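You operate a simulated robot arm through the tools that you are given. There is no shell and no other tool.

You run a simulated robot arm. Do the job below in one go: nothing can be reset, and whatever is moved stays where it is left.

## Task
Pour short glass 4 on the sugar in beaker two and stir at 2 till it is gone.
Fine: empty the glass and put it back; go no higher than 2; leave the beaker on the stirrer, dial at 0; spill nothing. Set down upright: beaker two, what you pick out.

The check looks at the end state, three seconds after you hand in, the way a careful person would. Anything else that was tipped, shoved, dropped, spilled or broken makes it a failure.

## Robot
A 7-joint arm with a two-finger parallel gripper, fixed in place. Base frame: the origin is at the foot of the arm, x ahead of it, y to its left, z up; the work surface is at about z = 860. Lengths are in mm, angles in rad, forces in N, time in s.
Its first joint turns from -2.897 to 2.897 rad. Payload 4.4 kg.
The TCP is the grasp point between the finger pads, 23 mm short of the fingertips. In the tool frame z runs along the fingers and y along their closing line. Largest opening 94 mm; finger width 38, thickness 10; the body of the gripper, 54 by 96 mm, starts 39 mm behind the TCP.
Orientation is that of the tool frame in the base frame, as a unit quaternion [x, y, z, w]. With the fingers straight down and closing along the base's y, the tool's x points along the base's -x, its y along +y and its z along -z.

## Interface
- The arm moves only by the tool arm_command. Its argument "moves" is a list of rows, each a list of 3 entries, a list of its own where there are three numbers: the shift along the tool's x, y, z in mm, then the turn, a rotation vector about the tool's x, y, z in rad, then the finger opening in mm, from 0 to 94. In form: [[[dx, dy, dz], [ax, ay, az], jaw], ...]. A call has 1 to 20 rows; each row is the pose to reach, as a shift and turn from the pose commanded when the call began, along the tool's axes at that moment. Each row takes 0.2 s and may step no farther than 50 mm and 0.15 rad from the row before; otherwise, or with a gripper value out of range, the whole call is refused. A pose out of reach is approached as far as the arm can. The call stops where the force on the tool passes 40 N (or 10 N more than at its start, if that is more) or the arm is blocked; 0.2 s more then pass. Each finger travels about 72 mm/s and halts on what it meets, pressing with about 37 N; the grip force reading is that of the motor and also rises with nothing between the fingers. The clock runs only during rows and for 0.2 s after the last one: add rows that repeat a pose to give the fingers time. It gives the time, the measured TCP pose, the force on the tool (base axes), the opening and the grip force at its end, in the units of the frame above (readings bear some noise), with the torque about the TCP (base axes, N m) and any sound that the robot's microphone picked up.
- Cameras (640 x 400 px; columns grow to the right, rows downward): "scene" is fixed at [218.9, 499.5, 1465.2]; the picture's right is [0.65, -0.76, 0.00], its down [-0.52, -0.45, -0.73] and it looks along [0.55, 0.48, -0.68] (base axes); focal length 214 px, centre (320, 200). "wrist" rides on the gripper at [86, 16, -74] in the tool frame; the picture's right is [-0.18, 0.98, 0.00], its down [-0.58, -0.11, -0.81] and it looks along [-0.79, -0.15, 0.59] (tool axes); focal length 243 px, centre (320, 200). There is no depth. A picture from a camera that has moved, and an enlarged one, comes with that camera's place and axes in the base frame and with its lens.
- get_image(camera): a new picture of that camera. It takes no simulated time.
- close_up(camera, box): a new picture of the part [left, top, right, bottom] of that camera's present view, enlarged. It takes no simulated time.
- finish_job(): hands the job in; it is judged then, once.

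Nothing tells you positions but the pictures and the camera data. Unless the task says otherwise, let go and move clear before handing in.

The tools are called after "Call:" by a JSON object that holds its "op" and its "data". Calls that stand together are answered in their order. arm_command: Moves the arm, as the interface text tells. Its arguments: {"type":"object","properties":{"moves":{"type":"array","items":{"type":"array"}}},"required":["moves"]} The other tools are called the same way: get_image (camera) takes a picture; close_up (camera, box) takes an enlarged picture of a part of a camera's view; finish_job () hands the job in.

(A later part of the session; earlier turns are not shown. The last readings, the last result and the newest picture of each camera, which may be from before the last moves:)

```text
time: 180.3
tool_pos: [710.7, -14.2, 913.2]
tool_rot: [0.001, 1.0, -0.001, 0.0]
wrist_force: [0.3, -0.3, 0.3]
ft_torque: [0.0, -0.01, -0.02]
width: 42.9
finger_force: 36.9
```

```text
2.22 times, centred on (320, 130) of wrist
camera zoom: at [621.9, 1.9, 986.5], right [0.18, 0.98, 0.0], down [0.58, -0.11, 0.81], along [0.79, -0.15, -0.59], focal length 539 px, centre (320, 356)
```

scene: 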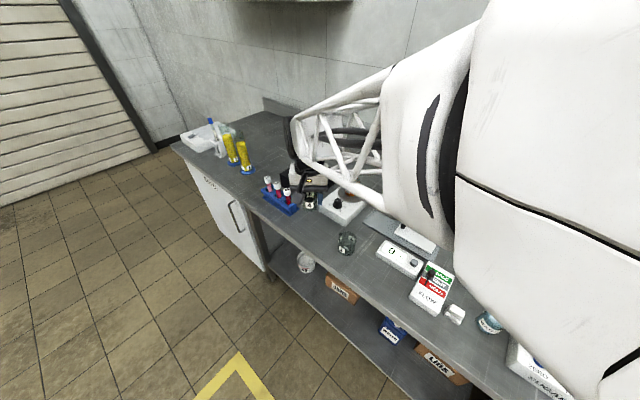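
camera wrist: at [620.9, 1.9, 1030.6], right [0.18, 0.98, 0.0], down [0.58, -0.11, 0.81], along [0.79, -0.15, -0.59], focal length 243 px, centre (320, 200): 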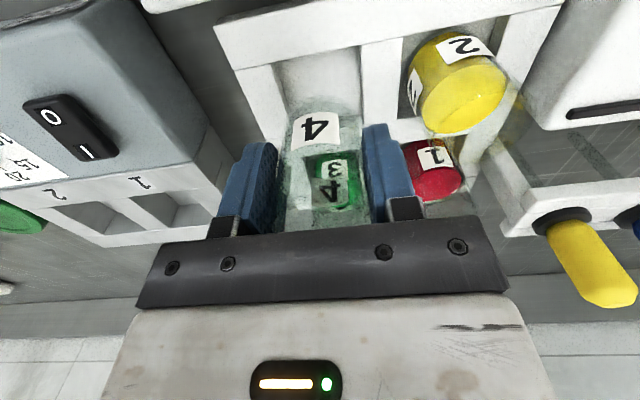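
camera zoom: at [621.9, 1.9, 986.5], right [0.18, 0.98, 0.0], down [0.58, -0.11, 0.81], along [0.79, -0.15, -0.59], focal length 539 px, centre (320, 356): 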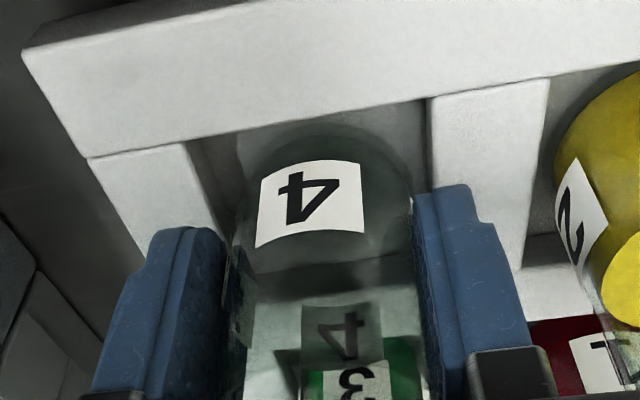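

It's inside the slot with no contact at z≈913. I'll step down 1 mm at a time.

Call:
{"op": "arm_command", "data": {"moves": [[[0, 0, 1], [0, 0, 0], 36], [[0, 0, 1.8], [0, 0, 0], 36], [[0, 0, 1.8], [0, 0, 0], 36]]}}

```text
time: 181.1
tool_pos: [709.6, -13.5, 910.5]
tool_rot: [0.0, 1.0, -0.001, 0.0]
wrist_force: [0.7, -0.5, -0.8]
ft_torque: [0.02, -0.02, 0.02]
width: 42.9
finger_force: 36.4
```

No contact yet at z≈911. I'll go another 1 mm.

Call:
{"op": "arm_command", "data": {"moves": [[[0, 0, 0.5], [0, 0, 0], 36], [[0, 0, 1], [0, 0, 0], 36], [[0, 0, 1], [0, 0, 0], 36]]}}

```text
time: 181.9
tool_pos: [710.8, -13.7, 911.3]
tool_rot: [0.0, 1.0, 0.0, 0.0]
wrist_force: [-3.7, -0.1, 12.9]
ft_torque: [-0.01, 0.09, -0.02]
width: 42.9
finger_force: 37.1
```

Contact is made, so the glass is seated. I'll release gradually to a 64 mm opening so the fingers stay clear of glass 2.

Call:
{"op": "arm_command", "data": {"moves": [[[0, 0, 0], [0, 0, 0], 43.2], [[0, 0, 0], [0, 0, 0], 43.8], [[0, 0, 0], [0, 0, 0], 45], [[0, 0, 0], [0, 0, 0], 48], [[0, 0, 0], [0, 0, 0], 54], [[0, 0, 0], [0, 0, 0], 60], [[0, 0, 0], [0, 0, 0], 64], [[0, 0, 0], [0, 0, 0], 64]]}}

Call:
{"op": "get_image", "data": {"camera": "wrist"}}

```text
time: 183.7
tool_pos: [710.4, -14.0, 910.7]
tool_rot: [0.0, 1.0, 0.001, 0.0]
wrist_force: [-0.2, 0.8, -0.7]
ft_torque: [-0.01, 0.03, 0.0]
width: 63.9
finger_force: 0.1
```

```text
taken
camera wrist: at [621.7, 2.1, 983.5], right [0.18, 0.98, 0.0], down [0.58, -0.11, 0.81], along [0.79, -0.15, -0.59], focal length 243 px, centre (320, 200)
```

wrist: 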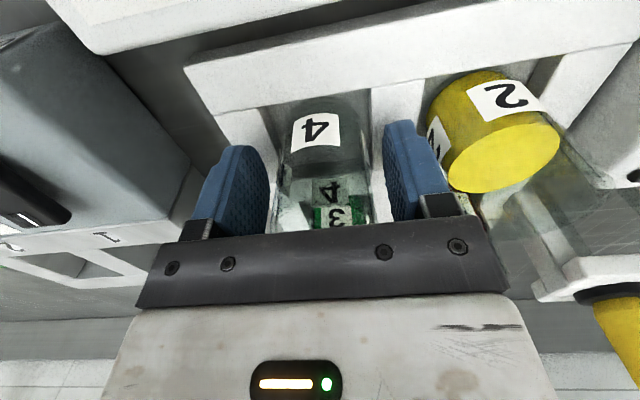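

The glass is standing in its slot. I'll rise straight up and check the rack.

Call:
{"op": "arm_command", "data": {"moves": [[[0, 0, -10], [0, 0, 0], 64], [[0, 0, -35], [0, 0, 0], 64], [[0, 0, -70], [0, 0, 0], 64], [[0, 0, -105], [0, 0, 0], 64], [[0, 0, -140], [0, 0, 0], 64], [[0, 0, -170], [0, 0, 0], 64], [[0, 0, -170], [0, 0, 0], 64]]}}

Call:
{"op": "get_image", "data": {"camera": "wrist"}}

Call:
{"op": "close_up", "data": {"camera": "wrist", "box": [240, 0, 440, 130]}}

Call:
{"op": "close_up", "data": {"camera": "scene", "box": [310, 160, 390, 220]}}

```text
time: 185.3
tool_pos: [709.3, -13.9, 1080.0]
tool_rot: [0.0, 1.0, 0.0, 0.0]
wrist_force: [-0.2, 0.1, -0.5]
ft_torque: [0.03, 0.04, -0.01]
width: 64.0
finger_force: 0.1
```

```text
taken
camera wrist: at [621.4, 1.8, 1153.8], right [0.18, 0.98, 0.0], down [0.58, -0.11, 0.81], along [0.79, -0.15, -0.59], focal length 243 px, centre (320, 200)
```

wrist: 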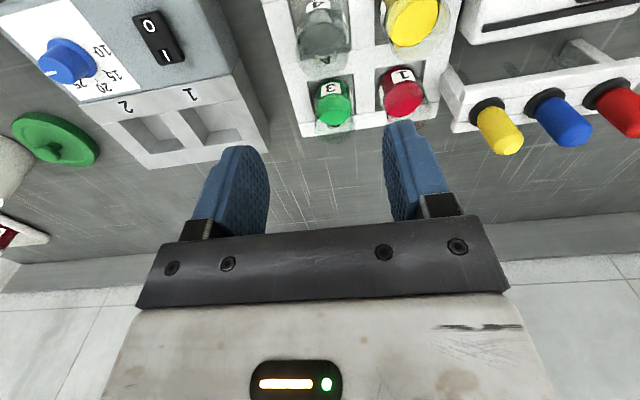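

```text
3.08 times, centred on (340, 65) of wrist
camera zoom: at [621.4, 1.8, 1153.8], right [0.18, 0.98, 0.0], down [0.58, -0.11, 0.81], along [0.79, -0.15, -0.59], focal length 746 px, centre (258, 615)
```

zoom: 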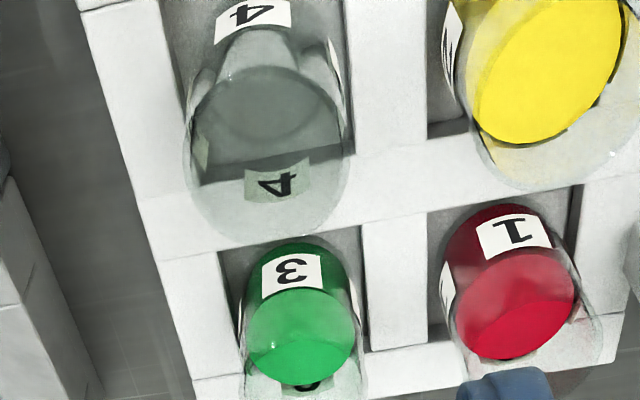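

```text
6.67 times, centred on (350, 190) of scene
camera zoom: at [218.9, 499.5, 1465.2], right [0.65, -0.76, 0.0], down [-0.52, -0.45, -0.73], along [0.55, 0.48, -0.68], focal length 1430 px, centre (120, 267)
```

zoom: 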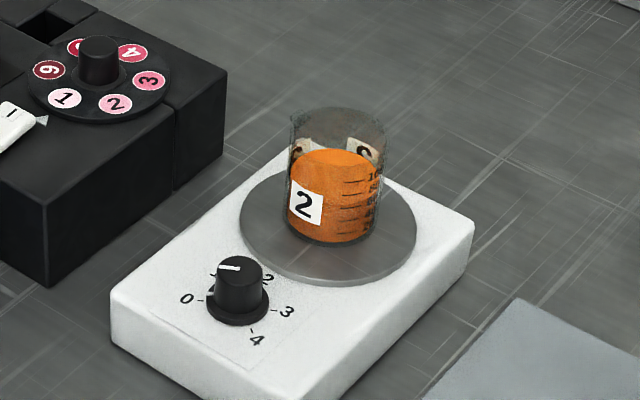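

Glass 4 is back in its slot, upright and empty. I'll look closely at the beaker for the sugar and at the dial.

Call:
{"op": "close_up", "data": {"camera": "scene", "box": [340, 172, 370, 198]}}

Call:
{"op": "close_up", "data": {"camera": "scene", "box": [330, 190, 360, 215]}}

Call:
{"op": "close_up", "data": {"camera": "scene", "box": [335, 230, 360, 255]}}

```text
15.38 times, centred on (355, 185) of scene
camera zoom: at [218.9, 499.5, 1465.2], right [0.65, -0.76, 0.0], down [-0.52, -0.45, -0.73], along [0.55, 0.48, -0.68], focal length 3300 px, centre (-218, 431)
```

zoom: 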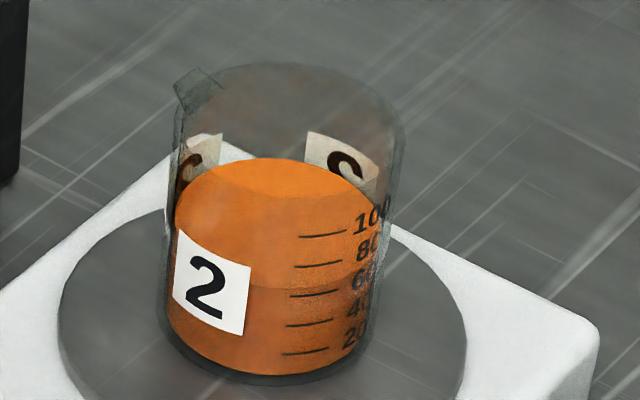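

```text
16.00 times, centred on (345, 202) of scene
camera zoom: at [218.9, 499.5, 1465.2], right [0.65, -0.76, 0.0], down [-0.52, -0.45, -0.73], along [0.55, 0.48, -0.68], focal length 3432 px, centre (-80, 160)
```

zoom: 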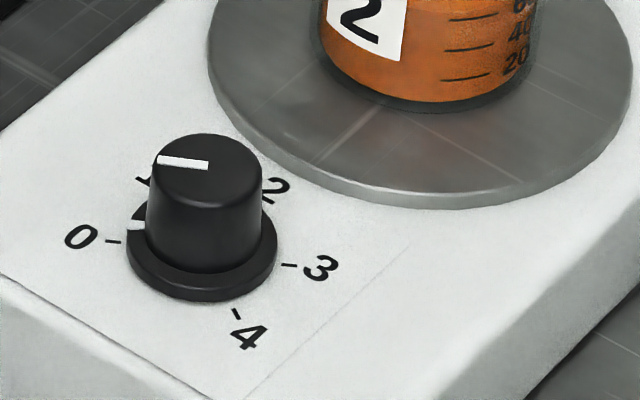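

```text
16.00 times, centred on (348, 242) of scene
camera zoom: at [218.9, 499.5, 1465.2], right [0.65, -0.76, 0.0], down [-0.52, -0.45, -0.73], along [0.55, 0.48, -0.68], focal length 3432 px, centre (-120, -480)
```

zoom: 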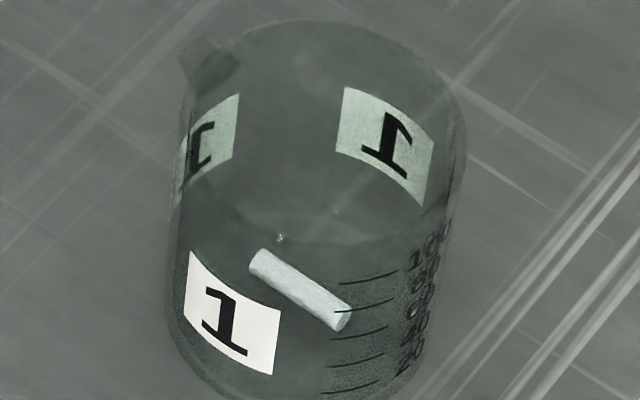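

Glass 4 is done. The liquid is opaque, so I'll judge the sugar by watching and listening. Next I'll go to the dial, knob axis about (695, 823) with its top at about z=929, moving back left first.

Call:
{"op": "arm_command", "data": {"moves": [[[12.4, 42.8, -1.7], [0, 0, -0.0625], 60], [[24.8, 85.7, -3.3], [0, 0, -0.125], 60], [[37.3, 128.5, -5], [0, 0, -0.1875], 60], [[49.7, 171.3, -6.7], [0, 0, -0.25], 60], [[62.1, 214.2, -8.3], [0, 0, -0.3125], 60], [[74.5, 257, -10], [0, 0, -0.375], 60], [[86.9, 299.8, -11.7], [0, 0, -0.4375], 60], [[99.3, 342.7, -13.3], [0, 0, -0.5], 60], [[111.8, 385.5, -15], [0, 0, -0.5625], 60], [[124.2, 428.3, -16.7], [0, 0, -0.625], 60], [[136.6, 471.2, -18.3], [0, 0, -0.6875], 60], [[149, 514, -20], [0, 0, -0.75], 60], [[149, 514, -20], [0, 0, -0.75], 60]]}}

```text
time: 188.1
tool_pos: [558.3, 500.1, 1099.3]
tool_rot: [-0.366, 0.93, 0.0, 0.0]
wrist_force: [0.3, 0.7, -0.4]
ft_torque: [0.03, 0.01, -0.01]
width: 59.8
finger_force: 0.1
```

I'm at (558, 500, 1099). Next I'll move above the knob with a 0.35 rad tilt.

Call:
{"op": "arm_command", "data": {"moves": [[[-40, 17.9, 7.4], [0, -0.044, 0], 60], [[-80.1, 35.9, 14.8], [0, -0.0875, 0], 60], [[-120.1, 53.8, 22.1], [0, -0.131, 0], 60], [[-160.2, 71.7, 29.5], [0, -0.175, 0], 60], [[-200.2, 89.6, 36.9], [0, -0.219, 0], 60], [[-240.3, 107.5, 44.3], [0, -0.2625, 0], 60], [[-280.3, 125.5, 51.6], [0, -0.306, 0], 60], [[-320.4, 143.4, 59], [0, -0.35, 0], 60], [[-320.4, 143.4, 59], [0, -0.35, 0], 60]]}}

Call:
{"op": "get_image", "data": {"camera": "wrist"}}

Call:
{"op": "close_up", "data": {"camera": "scene", "box": [300, 150, 400, 230]}}

```text
time: 190.1
tool_pos: [698.6, 824.7, 1042.8]
tool_rot: [-0.36, 0.916, 0.064, 0.162]
wrist_force: [0.3, 0.6, 0.9]
ft_torque: [-0.02, -0.01, 0.03]
width: 60.0
finger_force: 0.0
```

```text
taken
camera wrist: at [607.0, 763.1, 1082.2], right [-0.54, 0.84, 0.06], down [0.27, 0.1, 0.96], along [0.79, 0.54, -0.28], focal length 243 px, centre (320, 200)
```

wrist: 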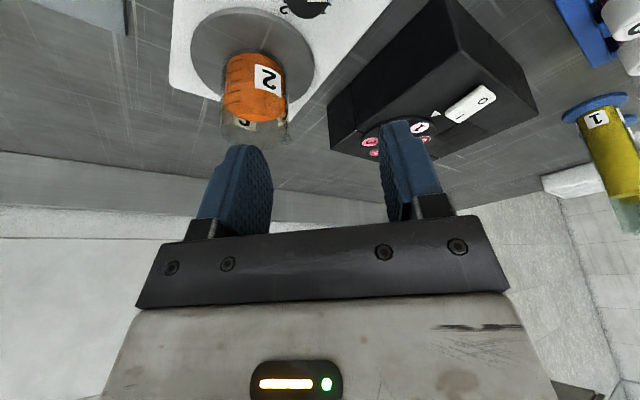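

```text
5.00 times, centred on (350, 190) of scene
camera zoom: at [218.9, 499.5, 1465.2], right [0.65, -0.76, 0.0], down [-0.52, -0.45, -0.73], along [0.55, 0.48, -0.68], focal length 1072 px, centre (170, 250)
```

zoom: 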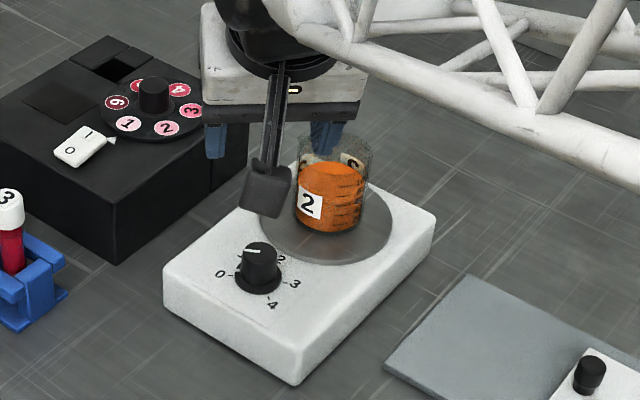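

I'm above the knob. I'll use this view to look at the beaker from the wrist camera.

Call:
{"op": "close_up", "data": {"camera": "wrist", "box": [190, 0, 350, 150]}}

```text
2.67 times, centred on (270, 75) of wrist
camera zoom: at [607.0, 763.1, 1082.2], right [-0.54, 0.84, 0.06], down [0.27, 0.1, 0.96], along [0.79, 0.54, -0.28], focal length 647 px, centre (453, 533)
```

zoom: 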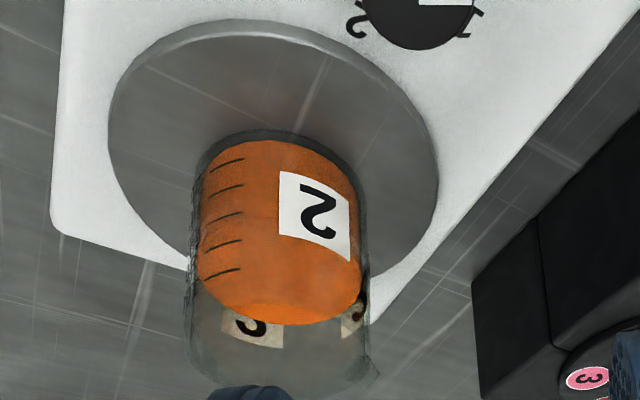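

The beaker is well centred. I'll now turn the hand about the vertical to start angle az 80° and lower to just above the knob, at about z=985.

Call:
{"op": "arm_command", "data": {"moves": [[[3.8, 0.2, 8.9], [-0.037, 0, -0.1014], 60], [[7.5, 0.5, 17.8], [-0.074, 0, -0.2028], 60], [[11.3, 0.7, 26.8], [-0.111, 0, -0.3042], 60], [[15.1, 0.9, 35.7], [-0.148, 0, -0.4055], 60], [[18.8, 1.2, 44.6], [-0.185, 0, -0.5069], 60], [[22.6, 1.4, 53.5], [-0.222, 0, -0.6083], 60], [[22.6, 1.4, 53.5], [-0.222, 0, -0.6083], 60]]}}

Call:
{"op": "get_image", "data": {"camera": "wrist"}}

Call:
{"op": "close_up", "data": {"camera": "scene", "box": [300, 150, 400, 230]}}

```text
time: 191.7
tool_pos: [694.7, 823.5, 983.8]
tool_rot: [-0.634, 0.753, 0.112, 0.134]
wrist_force: [-0.5, 0.2, 0.0]
ft_torque: [-0.02, 0.01, 0.01]
width: 60.2
finger_force: 0.0
```

```text
taken
camera wrist: at [658.1, 720.4, 1022.7], right [-0.94, 0.34, 0.06], down [0.15, 0.25, 0.96], along [0.31, 0.91, -0.28], focal length 243 px, centre (320, 200)
```

wrist: 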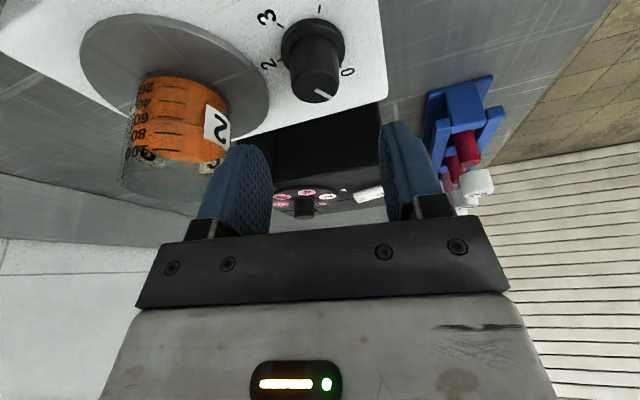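

```text
5.00 times, centred on (350, 190) of scene
camera zoom: at [218.9, 499.5, 1465.2], right [0.65, -0.76, 0.0], down [-0.52, -0.45, -0.73], along [0.55, 0.48, -0.68], focal length 1072 px, centre (170, 250)
```

zoom: 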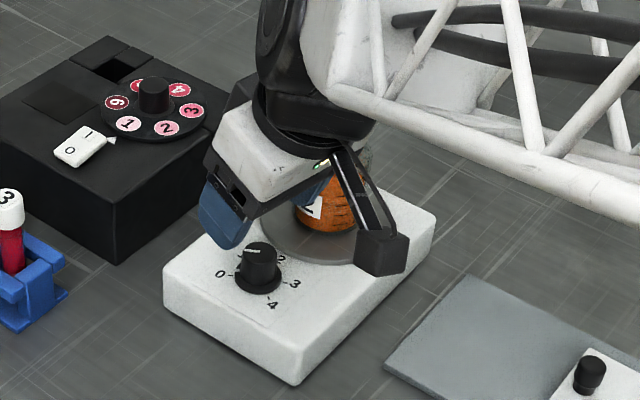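

The knob sits almost exactly under the grip centre, and the dial labels read 0, 2 and 3 from this angle. I'll zoom to refine the alignment.

Call:
{"op": "close_up", "data": {"camera": "wrist", "box": [250, 0, 390, 120]}}

```text
3.33 times, centred on (320, 60) of wrist
camera zoom: at [658.1, 720.4, 1022.7], right [-0.94, 0.34, 0.06], down [0.15, 0.25, 0.96], along [0.31, 0.91, -0.28], focal length 809 px, centre (320, 667)
```

zoom: 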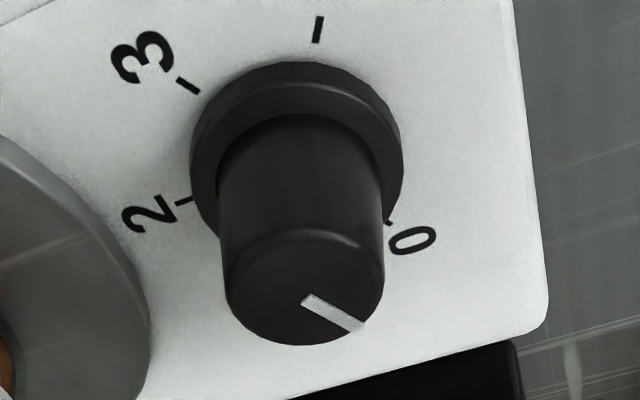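

The knob looks about 1 mm off-centre. To pin down its axis I'll take a second view from a different hand angle (az about 20°), which also tests the end pose of the turn.

Call:
{"op": "arm_command", "data": {"moves": [[[0, 0, 0], [0.0514, 0, 0.1409], 60], [[0, 0, 0], [0.1029, 0, 0.2818], 60], [[0, 0, 0], [0.1543, 0, 0.4227], 60], [[0, 0, 0], [0.2057, 0, 0.5636], 60], [[0, 0, 0], [0.2571, 0, 0.7045], 60], [[0, 0, 0], [0.3086, 0, 0.8455], 60], [[0, 0, 0], [0.36, 0, 0.9864], 60], [[0, 0, 0], [0.36, 0, 0.9864], 60]]}}

Call:
{"op": "get_image", "data": {"camera": "wrist"}}

Call:
{"op": "close_up", "data": {"camera": "wrist", "box": [250, 0, 390, 120]}}

```text
time: 193.5
tool_pos: [693.1, 823.6, 983.8]
tool_rot: [-0.169, 0.97, 0.03, 0.171]
wrist_force: [0.6, 0.4, -0.2]
ft_torque: [-0.02, -0.01, 0.0]
width: 59.9
finger_force: 0.0
```

```text
taken
camera wrist: at [586.3, 801.1, 1023.6], right [-0.17, 0.98, 0.06], down [0.29, -0.01, 0.96], along [0.94, 0.18, -0.28], focal length 243 px, centre (320, 200)
```

wrist: 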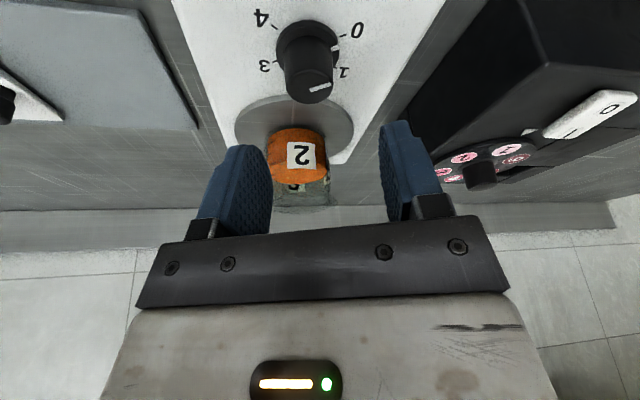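

```text
3.33 times, centred on (320, 60) of wrist
camera zoom: at [586.3, 801.1, 1023.6], right [-0.17, 0.98, 0.06], down [0.29, -0.01, 0.96], along [0.94, 0.18, -0.28], focal length 809 px, centre (320, 667)
```

zoom: 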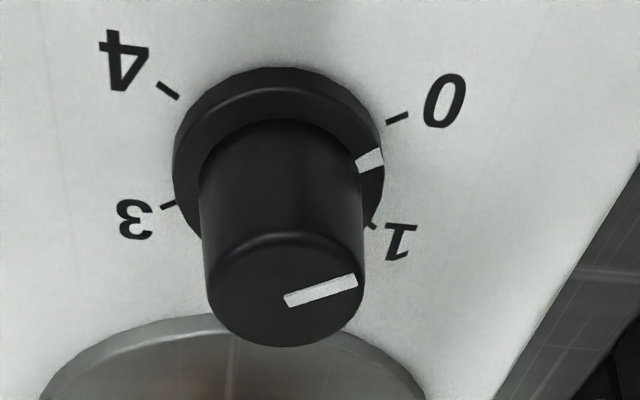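

Comparing the two views, the knob axis comes out near (690, 819), slightly nearer than the scene estimate. I'll shift there and re-measure at both hand angles.

Call:
{"op": "arm_command", "data": {"moves": [[[1.2, -1.1, -0.4], [0, 0, 0], 60], [[2.3, -2.2, -0.9], [0, 0, 0], 60], [[2.3, -2.2, -0.9], [0, 0, 0], 60]]}}

Call:
{"op": "close_up", "data": {"camera": "wrist", "box": [250, 0, 390, 120]}}

Call:
{"op": "arm_command", "data": {"moves": [[[0, 0, 0], [-0.0514, 0, -0.1409], 60], [[0, 0, 0], [-0.1029, 0, -0.2818], 60], [[0, 0, 0], [-0.1543, 0, -0.4227], 60], [[0, 0, 0], [-0.2057, 0, -0.5636], 60], [[0, 0, 0], [-0.2571, 0, -0.7045], 60], [[0, 0, 0], [-0.3086, 0, -0.8455], 60], [[0, 0, 0], [-0.36, 0, -0.9864], 60], [[0, 0, 0], [-0.36, 0, -0.9864], 60]]}}

Call:
{"op": "close_up", "data": {"camera": "wrist", "box": [250, 0, 390, 120]}}

```text
time: 194.3
tool_pos: [692.9, 820.9, 983.8]
tool_rot: [-0.17, 0.97, 0.031, 0.171]
wrist_force: [0.4, -0.2, -0.5]
ft_torque: [0.0, 0.02, -0.02]
width: 59.9
finger_force: 0.0
```

```text
3.33 times, centred on (320, 60) of wrist
camera zoom: at [585.1, 798.0, 1023.6], right [-0.17, 0.98, 0.06], down [0.29, -0.01, 0.96], along [0.94, 0.18, -0.28], focal length 809 px, centre (320, 667)
```

zoom: 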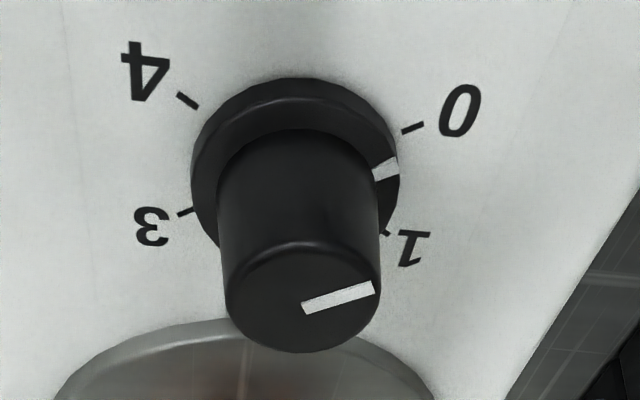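

```text
time: 196.1
tool_pos: [692.1, 820.0, 984.5]
tool_rot: [-0.634, 0.753, 0.112, 0.133]
wrist_force: [-0.3, 0.7, 0.1]
ft_torque: [-0.02, -0.01, 0.02]
width: 60.0
finger_force: 0.1
```

```text
3.33 times, centred on (320, 60) of wrist
camera zoom: at [656.9, 717.4, 1022.9], right [-0.94, 0.34, 0.06], down [0.15, 0.25, 0.96], along [0.31, 0.91, -0.28], focal length 809 px, centre (320, 667)
```

zoom: 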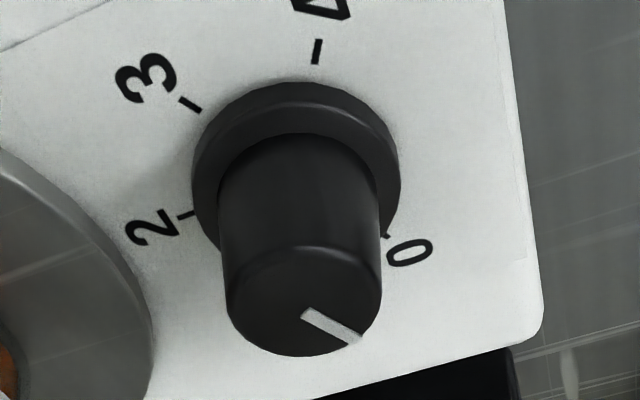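

Both views now agree, so the hand axis is on the knob axis to within about 0.5 mm. I'll narrow the fingers and lower around the knob.

Call:
{"op": "arm_command", "data": {"moves": [[[3, 0, 8], [0, 0, 0], 44], [[7, 0, 19], [0, 0, 0], 44], [[11, 0, 30], [0, 0, 0], 44], [[14.2, 0, 38.9], [0, 0, 0], 44], [[14.2, 0, 38.9], [0, 0, 0], 44]]}}

Call:
{"op": "get_image", "data": {"camera": "wrist"}}

Call:
{"op": "close_up", "data": {"camera": "scene", "box": [315, 165, 385, 225]}}

```text
time: 197.3
tool_pos: [692.4, 819.6, 941.7]
tool_rot: [-0.634, 0.753, 0.113, 0.134]
wrist_force: [0.3, 0.3, -0.3]
ft_torque: [0.02, 0.02, -0.01]
width: 43.7
finger_force: 0.0
```

```text
taken
camera wrist: at [656.1, 716.9, 980.7], right [-0.94, 0.34, 0.06], down [0.15, 0.25, 0.96], along [0.31, 0.91, -0.28], focal length 243 px, centre (320, 200)
```

wrist: 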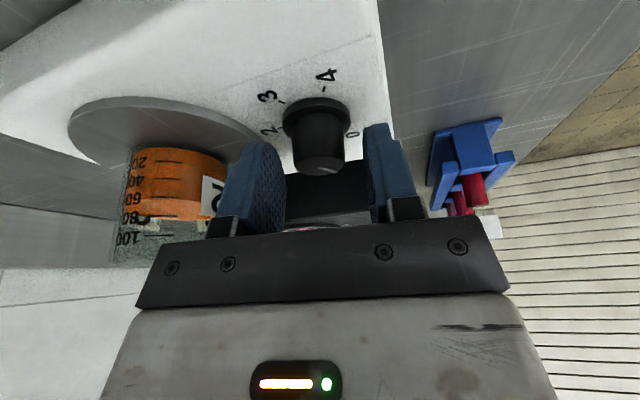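

```text
6.67 times, centred on (350, 195) of scene
camera zoom: at [218.9, 499.5, 1465.2], right [0.65, -0.76, 0.0], down [-0.52, -0.45, -0.73], along [0.55, 0.48, -0.68], focal length 1430 px, centre (120, 233)
```

zoom: 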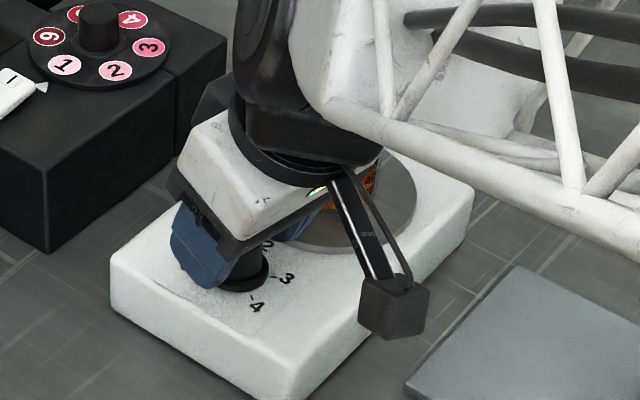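

The fingers straddle the knob with clear space to the beaker. I'll lower 3.5 mm more and close in small steps, watching the side force.

Call:
{"op": "arm_command", "data": {"moves": [[[0.6, 0, 1.7], [0, 0, 0], 44], [[1.2, 0, 3.3], [0, 0, 0], 44], [[1.2, 0, 3.3], [0, 0, 0], 38], [[1.2, 0, 3.3], [0, 0, 0], 32], [[1.2, 0, 3.3], [0, 0, 0], 30], [[1.2, 0, 3.3], [0, 0, 0], 30]]}}

Call:
{"op": "close_up", "data": {"camera": "wrist", "box": [220, 70, 440, 240]}}

```text
time: 198.7
tool_pos: [692.9, 819.0, 937.9]
tool_rot: [-0.634, 0.753, 0.113, 0.133]
wrist_force: [-0.7, -1.3, 0.1]
ft_torque: [0.01, 0.0, 0.01]
width: 29.9
finger_force: 0.1
```

```text
2.35 times, centred on (330, 155) of wrist
camera zoom: at [656.4, 717.1, 977.3], right [-0.94, 0.34, 0.06], down [0.15, 0.25, 0.96], along [0.31, 0.91, -0.28], focal length 571 px, centre (296, 306)
```

zoom: 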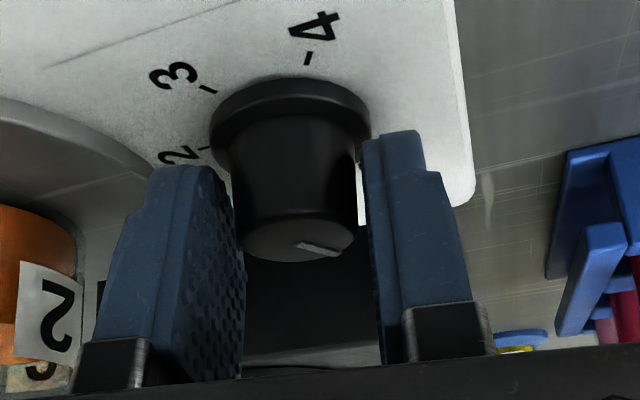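

The knob is nearly centred between the pads. I'll close the last few mm in fine steps and check the force.

Call:
{"op": "arm_command", "data": {"moves": [[[0, 0, 0], [0, 0, 0], 29], [[0, 0, 0], [0, 0, 0], 28], [[0, 0, 0], [0, 0, 0], 27], [[0, 0, 0], [0, 0, 0], 26.5], [[0, 0, 0], [0, 0, 0], 26.5]]}}

```text
time: 199.9
tool_pos: [691.8, 819.2, 938.6]
tool_rot: [-0.634, 0.754, 0.112, 0.134]
wrist_force: [-2.5, 1.0, -0.3]
ft_torque: [-0.01, -0.01, 0.01]
width: 27.7
finger_force: 1.1
```

First light contact on the beaker-side finger (2.6 N). I'll shift the hand 0.5 mm that way and continue closing gently.

Call:
{"op": "arm_command", "data": {"moves": [[[0, -0.5, 0], [0, 0, 0], 26.5], [[0, -0.5, 0], [0, 0, 0], 26], [[0, -0.5, 0], [0, 0, 0], 26]]}}

Call:
{"op": "close_up", "data": {"camera": "wrist", "box": [220, 70, 440, 240]}}

```text
time: 200.7
tool_pos: [693.0, 819.7, 938.6]
tool_rot: [-0.633, 0.754, 0.111, 0.133]
wrist_force: [-4.9, 1.5, -2.0]
ft_torque: [0.03, -0.03, -0.02]
width: 28.0
finger_force: 1.8
```

```text
2.35 times, centred on (330, 155) of wrist
camera zoom: at [656.8, 717.2, 977.6], right [-0.94, 0.34, 0.06], down [0.15, 0.25, 0.96], along [0.31, 0.91, -0.28], focal length 571 px, centre (296, 306)
```

zoom: 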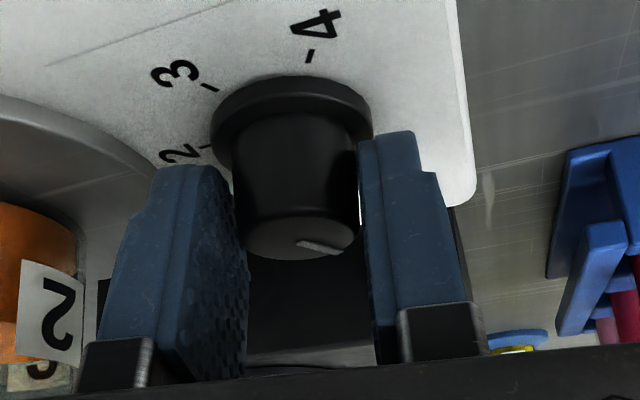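

The beaker-side finger still carries the load, with the knob about 1.3 mm toward it. I'll shift the hand another 1.2 mm and check.

Call:
{"op": "arm_command", "data": {"moves": [[[0, -0.6, 0], [0, 0, 0], 28], [[0, -1.2, 0], [0, 0, 0], 28], [[0, -1.2, 0], [0, 0, 0], 28]]}}

Call:
{"op": "arm_command", "data": {"moves": [[[0, 0, 0], [0, 0, 0], 27], [[0, 0, 0], [0, 0, 0], 26], [[0, 0, 0], [0, 0, 0], 26]]}}

Call:
{"op": "close_up", "data": {"camera": "wrist", "box": [220, 70, 440, 240]}}

```text
time: 201.5
tool_pos: [692.7, 820.2, 939.1]
tool_rot: [-0.634, 0.754, 0.112, 0.133]
wrist_force: [-4.8, -0.3, 0.7]
ft_torque: [-0.02, 0.06, 0.01]
width: 29.9
finger_force: 2.6
```

```text
time: 202.3
tool_pos: [693.0, 819.8, 938.4]
tool_rot: [-0.633, 0.754, 0.112, 0.134]
wrist_force: [-9.2, 0.4, 3.3]
ft_torque: [-0.06, 0.09, 0.01]
width: 29.9
finger_force: 5.0
```

```text
2.35 times, centred on (330, 155) of wrist
camera zoom: at [657.6, 717.2, 978.0], right [-0.94, 0.34, 0.06], down [0.15, 0.25, 0.96], along [0.31, 0.91, -0.28], focal length 571 px, centre (296, 306)
```

zoom: 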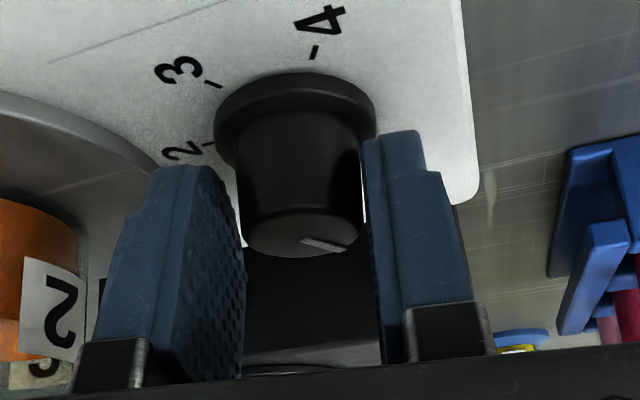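

I misread the sign: it's the outer finger (away from the beaker) that touches. I'll open slightly, shift the hand 3 mm back the other way, and close again in steps.

Call:
{"op": "arm_command", "data": {"moves": [[[0, 0, 0], [0, 0, 0], 34], [[0, 1.5, 0], [0, 0, 0], 34], [[0, 3.0, 0], [0, 0, 0], 34], [[0, 3.0, 0], [0, 0, 0], 30], [[0, 3.0, 0], [0, 0, 0], 28.5], [[0, 3.0, 0], [0, 0, 0], 28.5]]}}

Call:
{"op": "close_up", "data": {"camera": "wrist", "box": [220, 70, 440, 240]}}

```text
time: 203.7
tool_pos: [691.8, 821.1, 938.2]
tool_rot: [-0.634, 0.754, 0.112, 0.134]
wrist_force: [0.7, -0.1, -0.5]
ft_torque: [0.04, 0.01, 0.01]
width: 28.5
finger_force: 0.0
```

```text
2.35 times, centred on (330, 155) of wrist
camera zoom: at [655.6, 717.5, 978.2], right [-0.94, 0.34, 0.06], down [0.15, 0.25, 0.96], along [0.31, 0.91, -0.28], focal length 571 px, centre (296, 306)
```

zoom: 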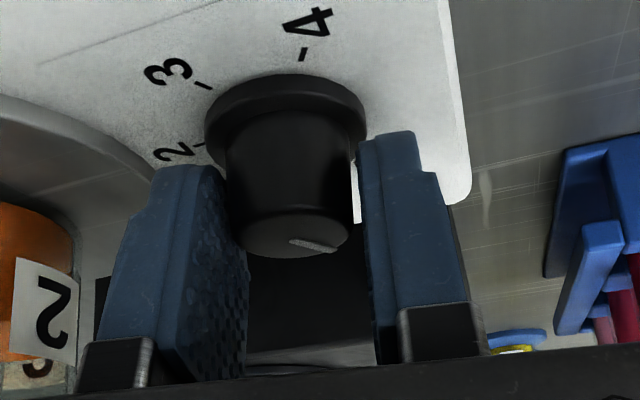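

Now there's no contact at 28.5 mm, with a slightly larger gap on the outer side. I'll shift back 0.5 mm and continue closing.

Call:
{"op": "arm_command", "data": {"moves": [[[0, -0.5, 0], [0, 0, 0], 28.5], [[0, -0.5, 0], [0, 0, 0], 27.5], [[0, -0.5, 0], [0, 0, 0], 26.5], [[0, -0.5, 0], [0, 0, 0], 26.5]]}}

```text
time: 204.7
tool_pos: [691.4, 819.6, 939.3]
tool_rot: [-0.633, 0.754, 0.112, 0.134]
wrist_force: [-0.3, 0.0, 0.0]
ft_torque: [-0.05, 0.01, 0.0]
width: 26.6
finger_force: 0.2
```

Centred: 26.6 mm with no side force. I'll close to a firm grip.

Call:
{"op": "arm_command", "data": {"moves": [[[0, 0, 0], [0, 0, 0], 25.5], [[0, 0, 0], [0, 0, 0], 24.5], [[0, 0, 0], [0, 0, 0], 23], [[0, 0, 0], [0, 0, 0], 20], [[0, 0, 0], [0, 0, 0], 20]]}}

Call:
{"op": "close_up", "data": {"camera": "wrist", "box": [220, 70, 440, 240]}}

```text
time: 205.9
tool_pos: [692.0, 819.3, 939.7]
tool_rot: [-0.633, 0.754, 0.112, 0.134]
wrist_force: [-2.8, -0.1, -0.1]
ft_torque: [0.05, -0.76, 0.0]
width: 26.6
finger_force: 44.7
```

```text
2.35 times, centred on (330, 155) of wrist
camera zoom: at [655.8, 717.1, 978.3], right [-0.94, 0.34, 0.06], down [0.15, 0.25, 0.96], along [0.31, 0.91, -0.28], focal length 571 px, centre (296, 306)
```

zoom: 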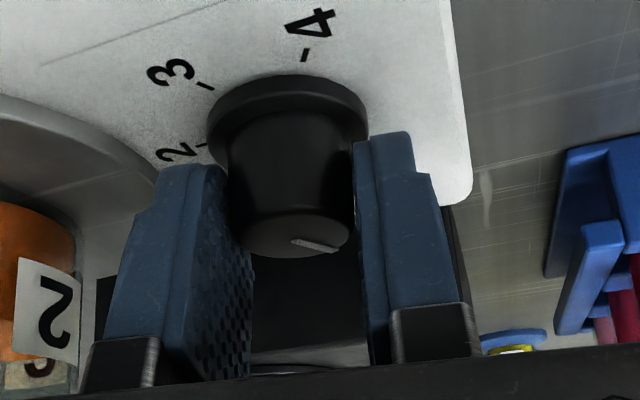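

The knob is gripped firmly. I'll turn it clockwise by 30° about the vertical and check.

Call:
{"op": "arm_command", "data": {"moves": [[[0, 0, 0], [0.0257, 0, 0.0705], 20], [[0, 0, 0], [0.0514, 0, 0.1409], 20], [[0, 0, 0], [0.0771, 0, 0.2114], 20], [[0, 0, 0], [0.1029, 0, 0.2818], 20], [[0, 0, 0], [0.1286, 0, 0.3523], 20], [[0, 0, 0], [0.1543, 0, 0.4227], 20], [[0, 0, 0], [0.1795, 0, 0.4918], 20], [[0, 0, 0], [0.1795, 0, 0.4918], 20]]}}

Call:
{"op": "close_up", "data": {"camera": "wrist", "box": [220, 70, 440, 240]}}

Call:
{"op": "close_up", "data": {"camera": "scene", "box": [315, 165, 385, 225]}}

```text
time: 207.7
tool_pos: [691.4, 818.8, 939.1]
tool_rot: [-0.417, 0.892, 0.074, 0.158]
wrist_force: [-17.4, 3.0, 6.7]
ft_torque: [0.39, -0.52, 0.01]
width: 26.4
finger_force: 44.4
```

```text
2.35 times, centred on (330, 155) of wrist
camera zoom: at [609.0, 747.9, 978.2], right [-0.64, 0.76, 0.06], down [0.26, 0.14, 0.96], along [0.72, 0.63, -0.28], focal length 571 px, centre (296, 306)
```

zoom: 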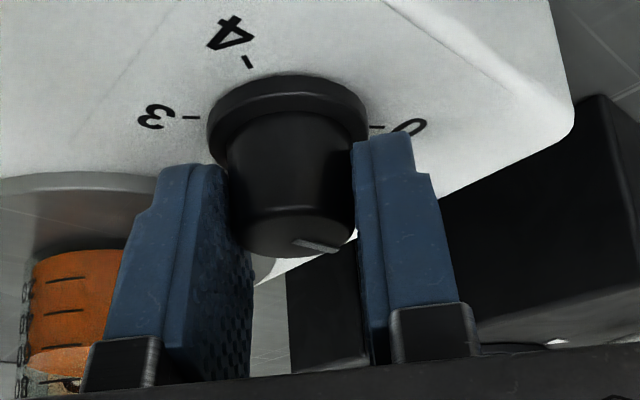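

```text
6.67 times, centred on (350, 195) of scene
camera zoom: at [218.9, 499.5, 1465.2], right [0.65, -0.76, 0.0], down [-0.52, -0.45, -0.73], along [0.55, 0.48, -0.68], focal length 1430 px, centre (120, 233)
```

zoom: 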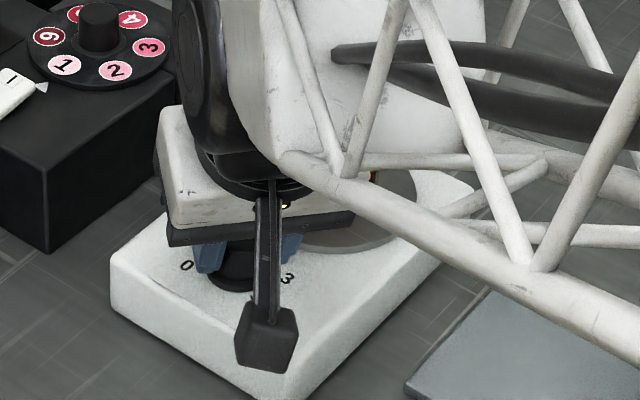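

The knob turns with the hand, but there's a 17 N side force from a small centring error. I'll relax it by shifting about 0.8 mm, then turn the next 30°.

Call:
{"op": "arm_command", "data": {"moves": [[[0.2, 0.35, -0.1], [0, 0, 0], 20], [[0.4, 0.7, -0.15], [0, 0, 0], 20], [[0.4, 0.7, -0.15], [0, 0, 0], 20]]}}

```text
time: 208.5
tool_pos: [692.1, 819.5, 937.8]
tool_rot: [-0.417, 0.892, 0.074, 0.158]
wrist_force: [-6.0, 7.8, 12.4]
ft_torque: [-0.34, 0.28, 0.0]
width: 26.4
finger_force: 44.7
```

That's better. I'll make one more small correction sideways and up to relieve the rest.

Call:
{"op": "arm_command", "data": {"moves": [[[-0.07, 0.2, -0.2], [0, 0, 0], 20], [[-0.14, 0.4, -0.38], [0, 0, 0], 20], [[-0.14, 0.4, -0.38], [0, 0, 0], 20]]}}

```text
time: 209.3
tool_pos: [691.7, 820.2, 936.4]
tool_rot: [-0.417, 0.892, 0.074, 0.159]
wrist_force: [17.5, 6.0, 2.3]
ft_torque: [0.4, -0.81, -0.02]
width: 26.3
finger_force: 45.3
```

The force flipped sign, so the true centre is about 0.2 mm back. I'll apply that and turn the next 30° toward the 1 mark.

Call:
{"op": "arm_command", "data": {"moves": [[[0, -0.2, 0], [0, 0, 0], 20], [[0, -0.2, 0], [0.0257, 0, 0.0705], 20], [[0, -0.2, 0], [0.0514, 0, 0.1409], 20], [[0, -0.2, 0], [0.0771, 0, 0.2114], 20], [[0, -0.2, 0], [0.1029, 0, 0.2818], 20], [[0, -0.2, 0], [0.1286, 0, 0.3523], 20], [[0, -0.2, 0], [0.1543, 0, 0.4227], 20], [[0, -0.2, 0], [0.1795, 0, 0.4918], 20], [[0, -0.2, 0], [0.1795, 0, 0.4918], 20]]}}

Call:
{"op": "close_up", "data": {"camera": "wrist", "box": [220, 70, 440, 240]}}

Call:
{"op": "close_up", "data": {"camera": "scene", "box": [315, 165, 385, 225]}}

```text
time: 211.3
tool_pos: [691.7, 819.8, 939.4]
tool_rot: [-0.171, 0.97, 0.03, 0.171]
wrist_force: [18.8, -9.2, -1.5]
ft_torque: [-0.37, 0.11, -0.02]
width: 26.1
finger_force: 45.0
```

```text
2.35 times, centred on (330, 155) of wrist
camera zoom: at [583.5, 798.0, 978.3], right [-0.17, 0.98, 0.06], down [0.29, -0.01, 0.96], along [0.94, 0.19, -0.28], focal length 571 px, centre (296, 306)
```

zoom: 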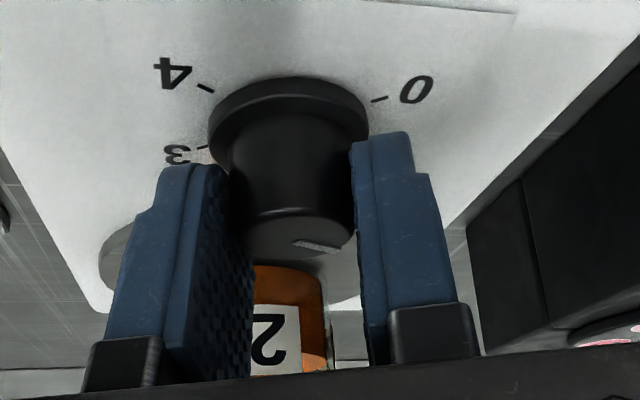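

```text
6.67 times, centred on (350, 195) of scene
camera zoom: at [218.9, 499.5, 1465.2], right [0.65, -0.76, 0.0], down [-0.52, -0.45, -0.73], along [0.55, 0.48, -0.68], focal length 1430 px, centre (120, 233)
```

zoom: 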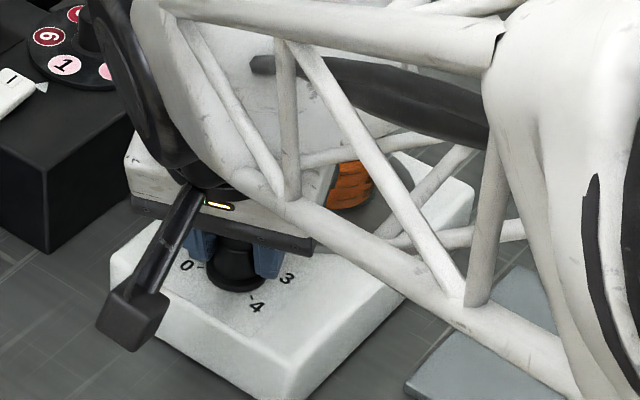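

The knob is at about 1. I'll open, check the pointer, and swing back for the second grip.

Call:
{"op": "arm_command", "data": {"moves": [[[0, 0, 0], [0, 0, 0], 28], [[0, 0, 0], [0, 0, 0], 34], [[0, 0, 0], [0, 0, 0], 40], [[0, 0, 0], [0, 0, 0], 40]]}}

Call:
{"op": "close_up", "data": {"camera": "wrist", "box": [220, 70, 440, 240]}}

Call:
{"op": "arm_command", "data": {"moves": [[[0, 0, 0], [-0.0514, 0, -0.1409], 40], [[0, 0, 0], [-0.1029, 0, -0.2818], 40], [[0, 0, 0], [-0.1543, 0, -0.4227], 40], [[0, 0, 0], [-0.2057, 0, -0.5636], 40], [[0, 0, 0], [-0.2571, 0, -0.7045], 40], [[0, 0, 0], [-0.3086, 0, -0.8455], 40], [[0, 0, 0], [-0.36, 0, -0.9864], 40], [[0, 0, 0], [-0.36, 0, -0.9864], 40]]}}

Call:
{"op": "close_up", "data": {"camera": "wrist", "box": [220, 70, 440, 240]}}

```text
time: 212.3
tool_pos: [690.4, 818.9, 939.5]
tool_rot: [-0.172, 0.97, 0.03, 0.171]
wrist_force: [0.7, -0.5, 0.0]
ft_torque: [0.04, -0.02, 0.01]
width: 39.8
finger_force: 0.0
```

```text
2.35 times, centred on (330, 155) of wrist
camera zoom: at [583.2, 798.2, 978.7], right [-0.18, 0.98, 0.06], down [0.29, -0.01, 0.96], along [0.94, 0.19, -0.28], focal length 571 px, centre (296, 306)
```

zoom: 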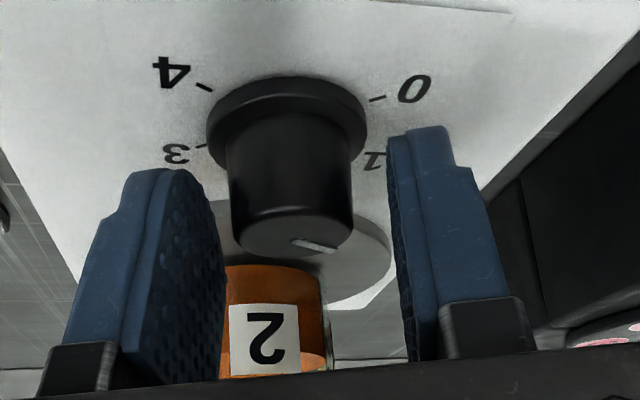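

```text
time: 214.1
tool_pos: [691.3, 819.9, 937.8]
tool_rot: [-0.635, 0.753, 0.113, 0.132]
wrist_force: [0.2, 0.5, 0.1]
ft_torque: [0.0, 0.02, 0.0]
width: 40.0
finger_force: 0.0
```

```text
2.35 times, centred on (330, 155) of wrist
camera zoom: at [655.9, 716.7, 978.3], right [-0.94, 0.34, 0.06], down [0.15, 0.25, 0.96], along [0.31, 0.91, -0.28], focal length 571 px, centre (296, 306)
```

zoom: 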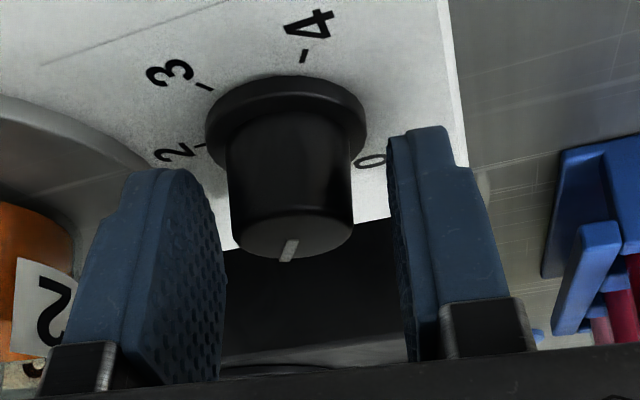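

The pointer moved 60°, to about 1. The knob is centred between the fingers again, so I'll grip it for the second turn.

Call:
{"op": "arm_command", "data": {"moves": [[[0, 0, 0], [0, 0, 0], 34], [[0, 0, 0], [0, 0, 0], 30], [[0, 0, 0], [0, 0, 0], 28], [[0, 0, 0], [0, 0, 0], 27], [[0, 0, 0], [0, 0, 0], 27]]}}

```text
time: 215.3
tool_pos: [691.3, 820.3, 939.2]
tool_rot: [-0.634, 0.754, 0.112, 0.133]
wrist_force: [1.2, -0.1, 0.4]
ft_torque: [-0.03, -0.04, 0.0]
width: 27.4
finger_force: 1.0
```

Nearly centred, with slight contact on the beaker-side finger. I'll shift 0.2 mm and grip firmly.

Call:
{"op": "arm_command", "data": {"moves": [[[0, -0.2, 0], [0, 0, 0], 26.5], [[0, -0.2, 0], [0, 0, 0], 25], [[0, -0.2, 0], [0, 0, 0], 23], [[0, -0.2, 0], [0, 0, 0], 20], [[0, -0.2, 0], [0, 0, 0], 20]]}}

```text
time: 216.5
tool_pos: [691.5, 819.2, 939.6]
tool_rot: [-0.634, 0.754, 0.112, 0.134]
wrist_force: [7.0, -3.1, -3.2]
ft_torque: [0.14, -1.06, 0.0]
width: 26.3
finger_force: 44.7
```

Gripped. I'll turn another 30° clockwise and check the force.

Call:
{"op": "arm_command", "data": {"moves": [[[0, 0, 0], [0.0257, 0, 0.0705], 20], [[0, 0, 0], [0.0514, 0, 0.1409], 20], [[0, 0, 0], [0.0771, 0, 0.2114], 20], [[0, 0, 0], [0.1029, 0, 0.2818], 20], [[0, 0, 0], [0.1286, 0, 0.3523], 20], [[0, 0, 0], [0.1543, 0, 0.4227], 20], [[0, 0, 0], [0.1795, 0, 0.4918], 20], [[0, 0, 0], [0.1795, 0, 0.4918], 20]]}}

Call:
{"op": "close_up", "data": {"camera": "wrist", "box": [220, 70, 440, 240]}}

```text
time: 218.3
tool_pos: [692.3, 820.6, 939.2]
tool_rot: [-0.417, 0.892, 0.074, 0.158]
wrist_force: [24.8, -21.3, 5.7]
ft_torque: [-0.48, -0.5, -0.01]
width: 26.2
finger_force: 44.8
```

```text
2.35 times, centred on (330, 155) of wrist
camera zoom: at [609.3, 748.0, 978.5], right [-0.64, 0.76, 0.06], down [0.26, 0.14, 0.96], along [0.72, 0.63, -0.28], focal length 571 px, centre (296, 306)
```

zoom: 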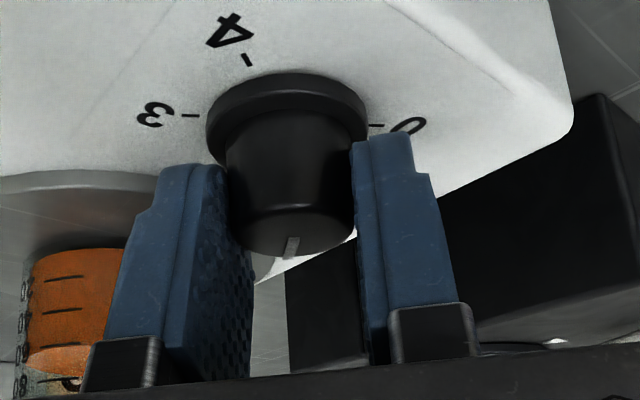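

Side force is 33 N, so I'll relax it by 0.6 mm before going on.

Call:
{"op": "arm_command", "data": {"moves": [[[0, -0.3, 0], [0, 0, 0], 20], [[0, -0.6, 0], [0, 0, 0], 20], [[0, -0.6, 0], [0, 0, 0], 20]]}}

```text
time: 219.1
tool_pos: [692.8, 820.0, 940.6]
tool_rot: [-0.417, 0.892, 0.074, 0.158]
wrist_force: [30.9, -22.1, -1.3]
ft_torque: [-0.12, -0.83, -0.02]
width: 25.9
finger_force: 45.3
```

The side force hasn't dropped, so I'll check whether the stirrer has moved before going further.

Call:
{"op": "close_up", "data": {"camera": "scene", "box": [315, 165, 385, 225]}}

Call:
{"op": "get_image", "data": {"camera": "wrist"}}

```text
6.67 times, centred on (350, 195) of scene
camera zoom: at [218.9, 499.5, 1465.2], right [0.65, -0.76, 0.0], down [-0.52, -0.45, -0.73], along [0.55, 0.48, -0.68], focal length 1430 px, centre (120, 233)
```

zoom: 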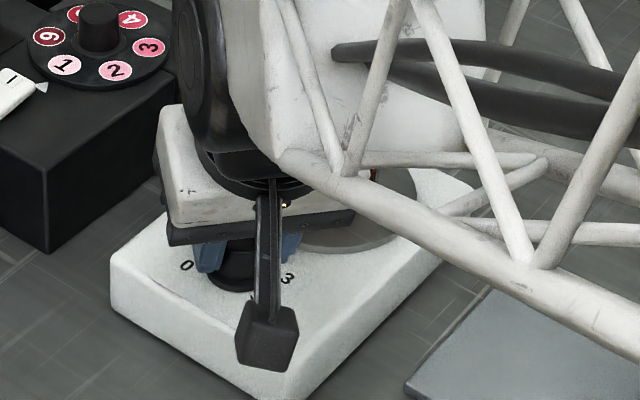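

```text
taken
camera wrist: at [609.4, 748.0, 978.6], right [-0.64, 0.76, 0.06], down [0.26, 0.14, 0.96], along [0.72, 0.63, -0.28], focal length 243 px, centre (320, 200)
```

wrist: 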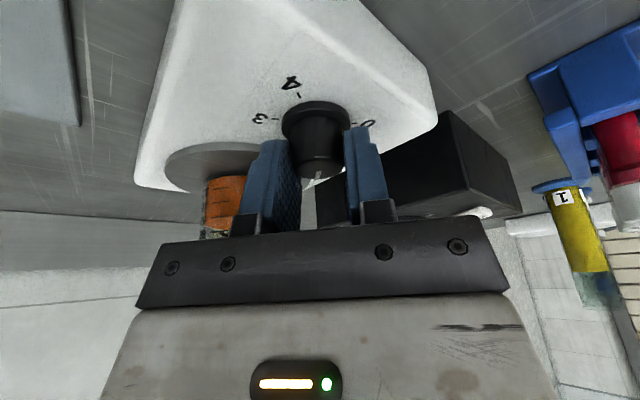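

The stirrer hasn't moved. I'll probe the other way by a small amount to see how the side force responds.

Call:
{"op": "arm_command", "data": {"moves": [[[0, -0.5, 0], [0, 0, 0], 20], [[0, -1.0, 0], [0, 0, 0], 20], [[0, -1.0, 0], [0, 0, 0], 20]]}}

```text
time: 219.9
tool_pos: [690.8, 819.9, 940.0]
tool_rot: [-0.417, 0.892, 0.074, 0.158]
wrist_force: [18.2, -19.4, 0.4]
ft_torque: [-0.91, 0.18, 0.0]
width: 26.1
finger_force: 44.9
```

The force is dropping (to about 26 N). I'll continue 0.8 mm the same way.

Call:
{"op": "arm_command", "data": {"moves": [[[0, -0.4, 0], [0, 0, 0], 20], [[0, -0.8, 0], [0, 0, 0], 20], [[0, -0.8, 0], [0, 0, 0], 20]]}}

```text
time: 220.7
tool_pos: [692.5, 821.1, 938.0]
tool_rot: [-0.418, 0.892, 0.075, 0.157]
wrist_force: [-3.7, 16.7, -7.6]
ft_torque: [0.56, -0.74, 0.01]
width: 26.4
finger_force: 44.7
```

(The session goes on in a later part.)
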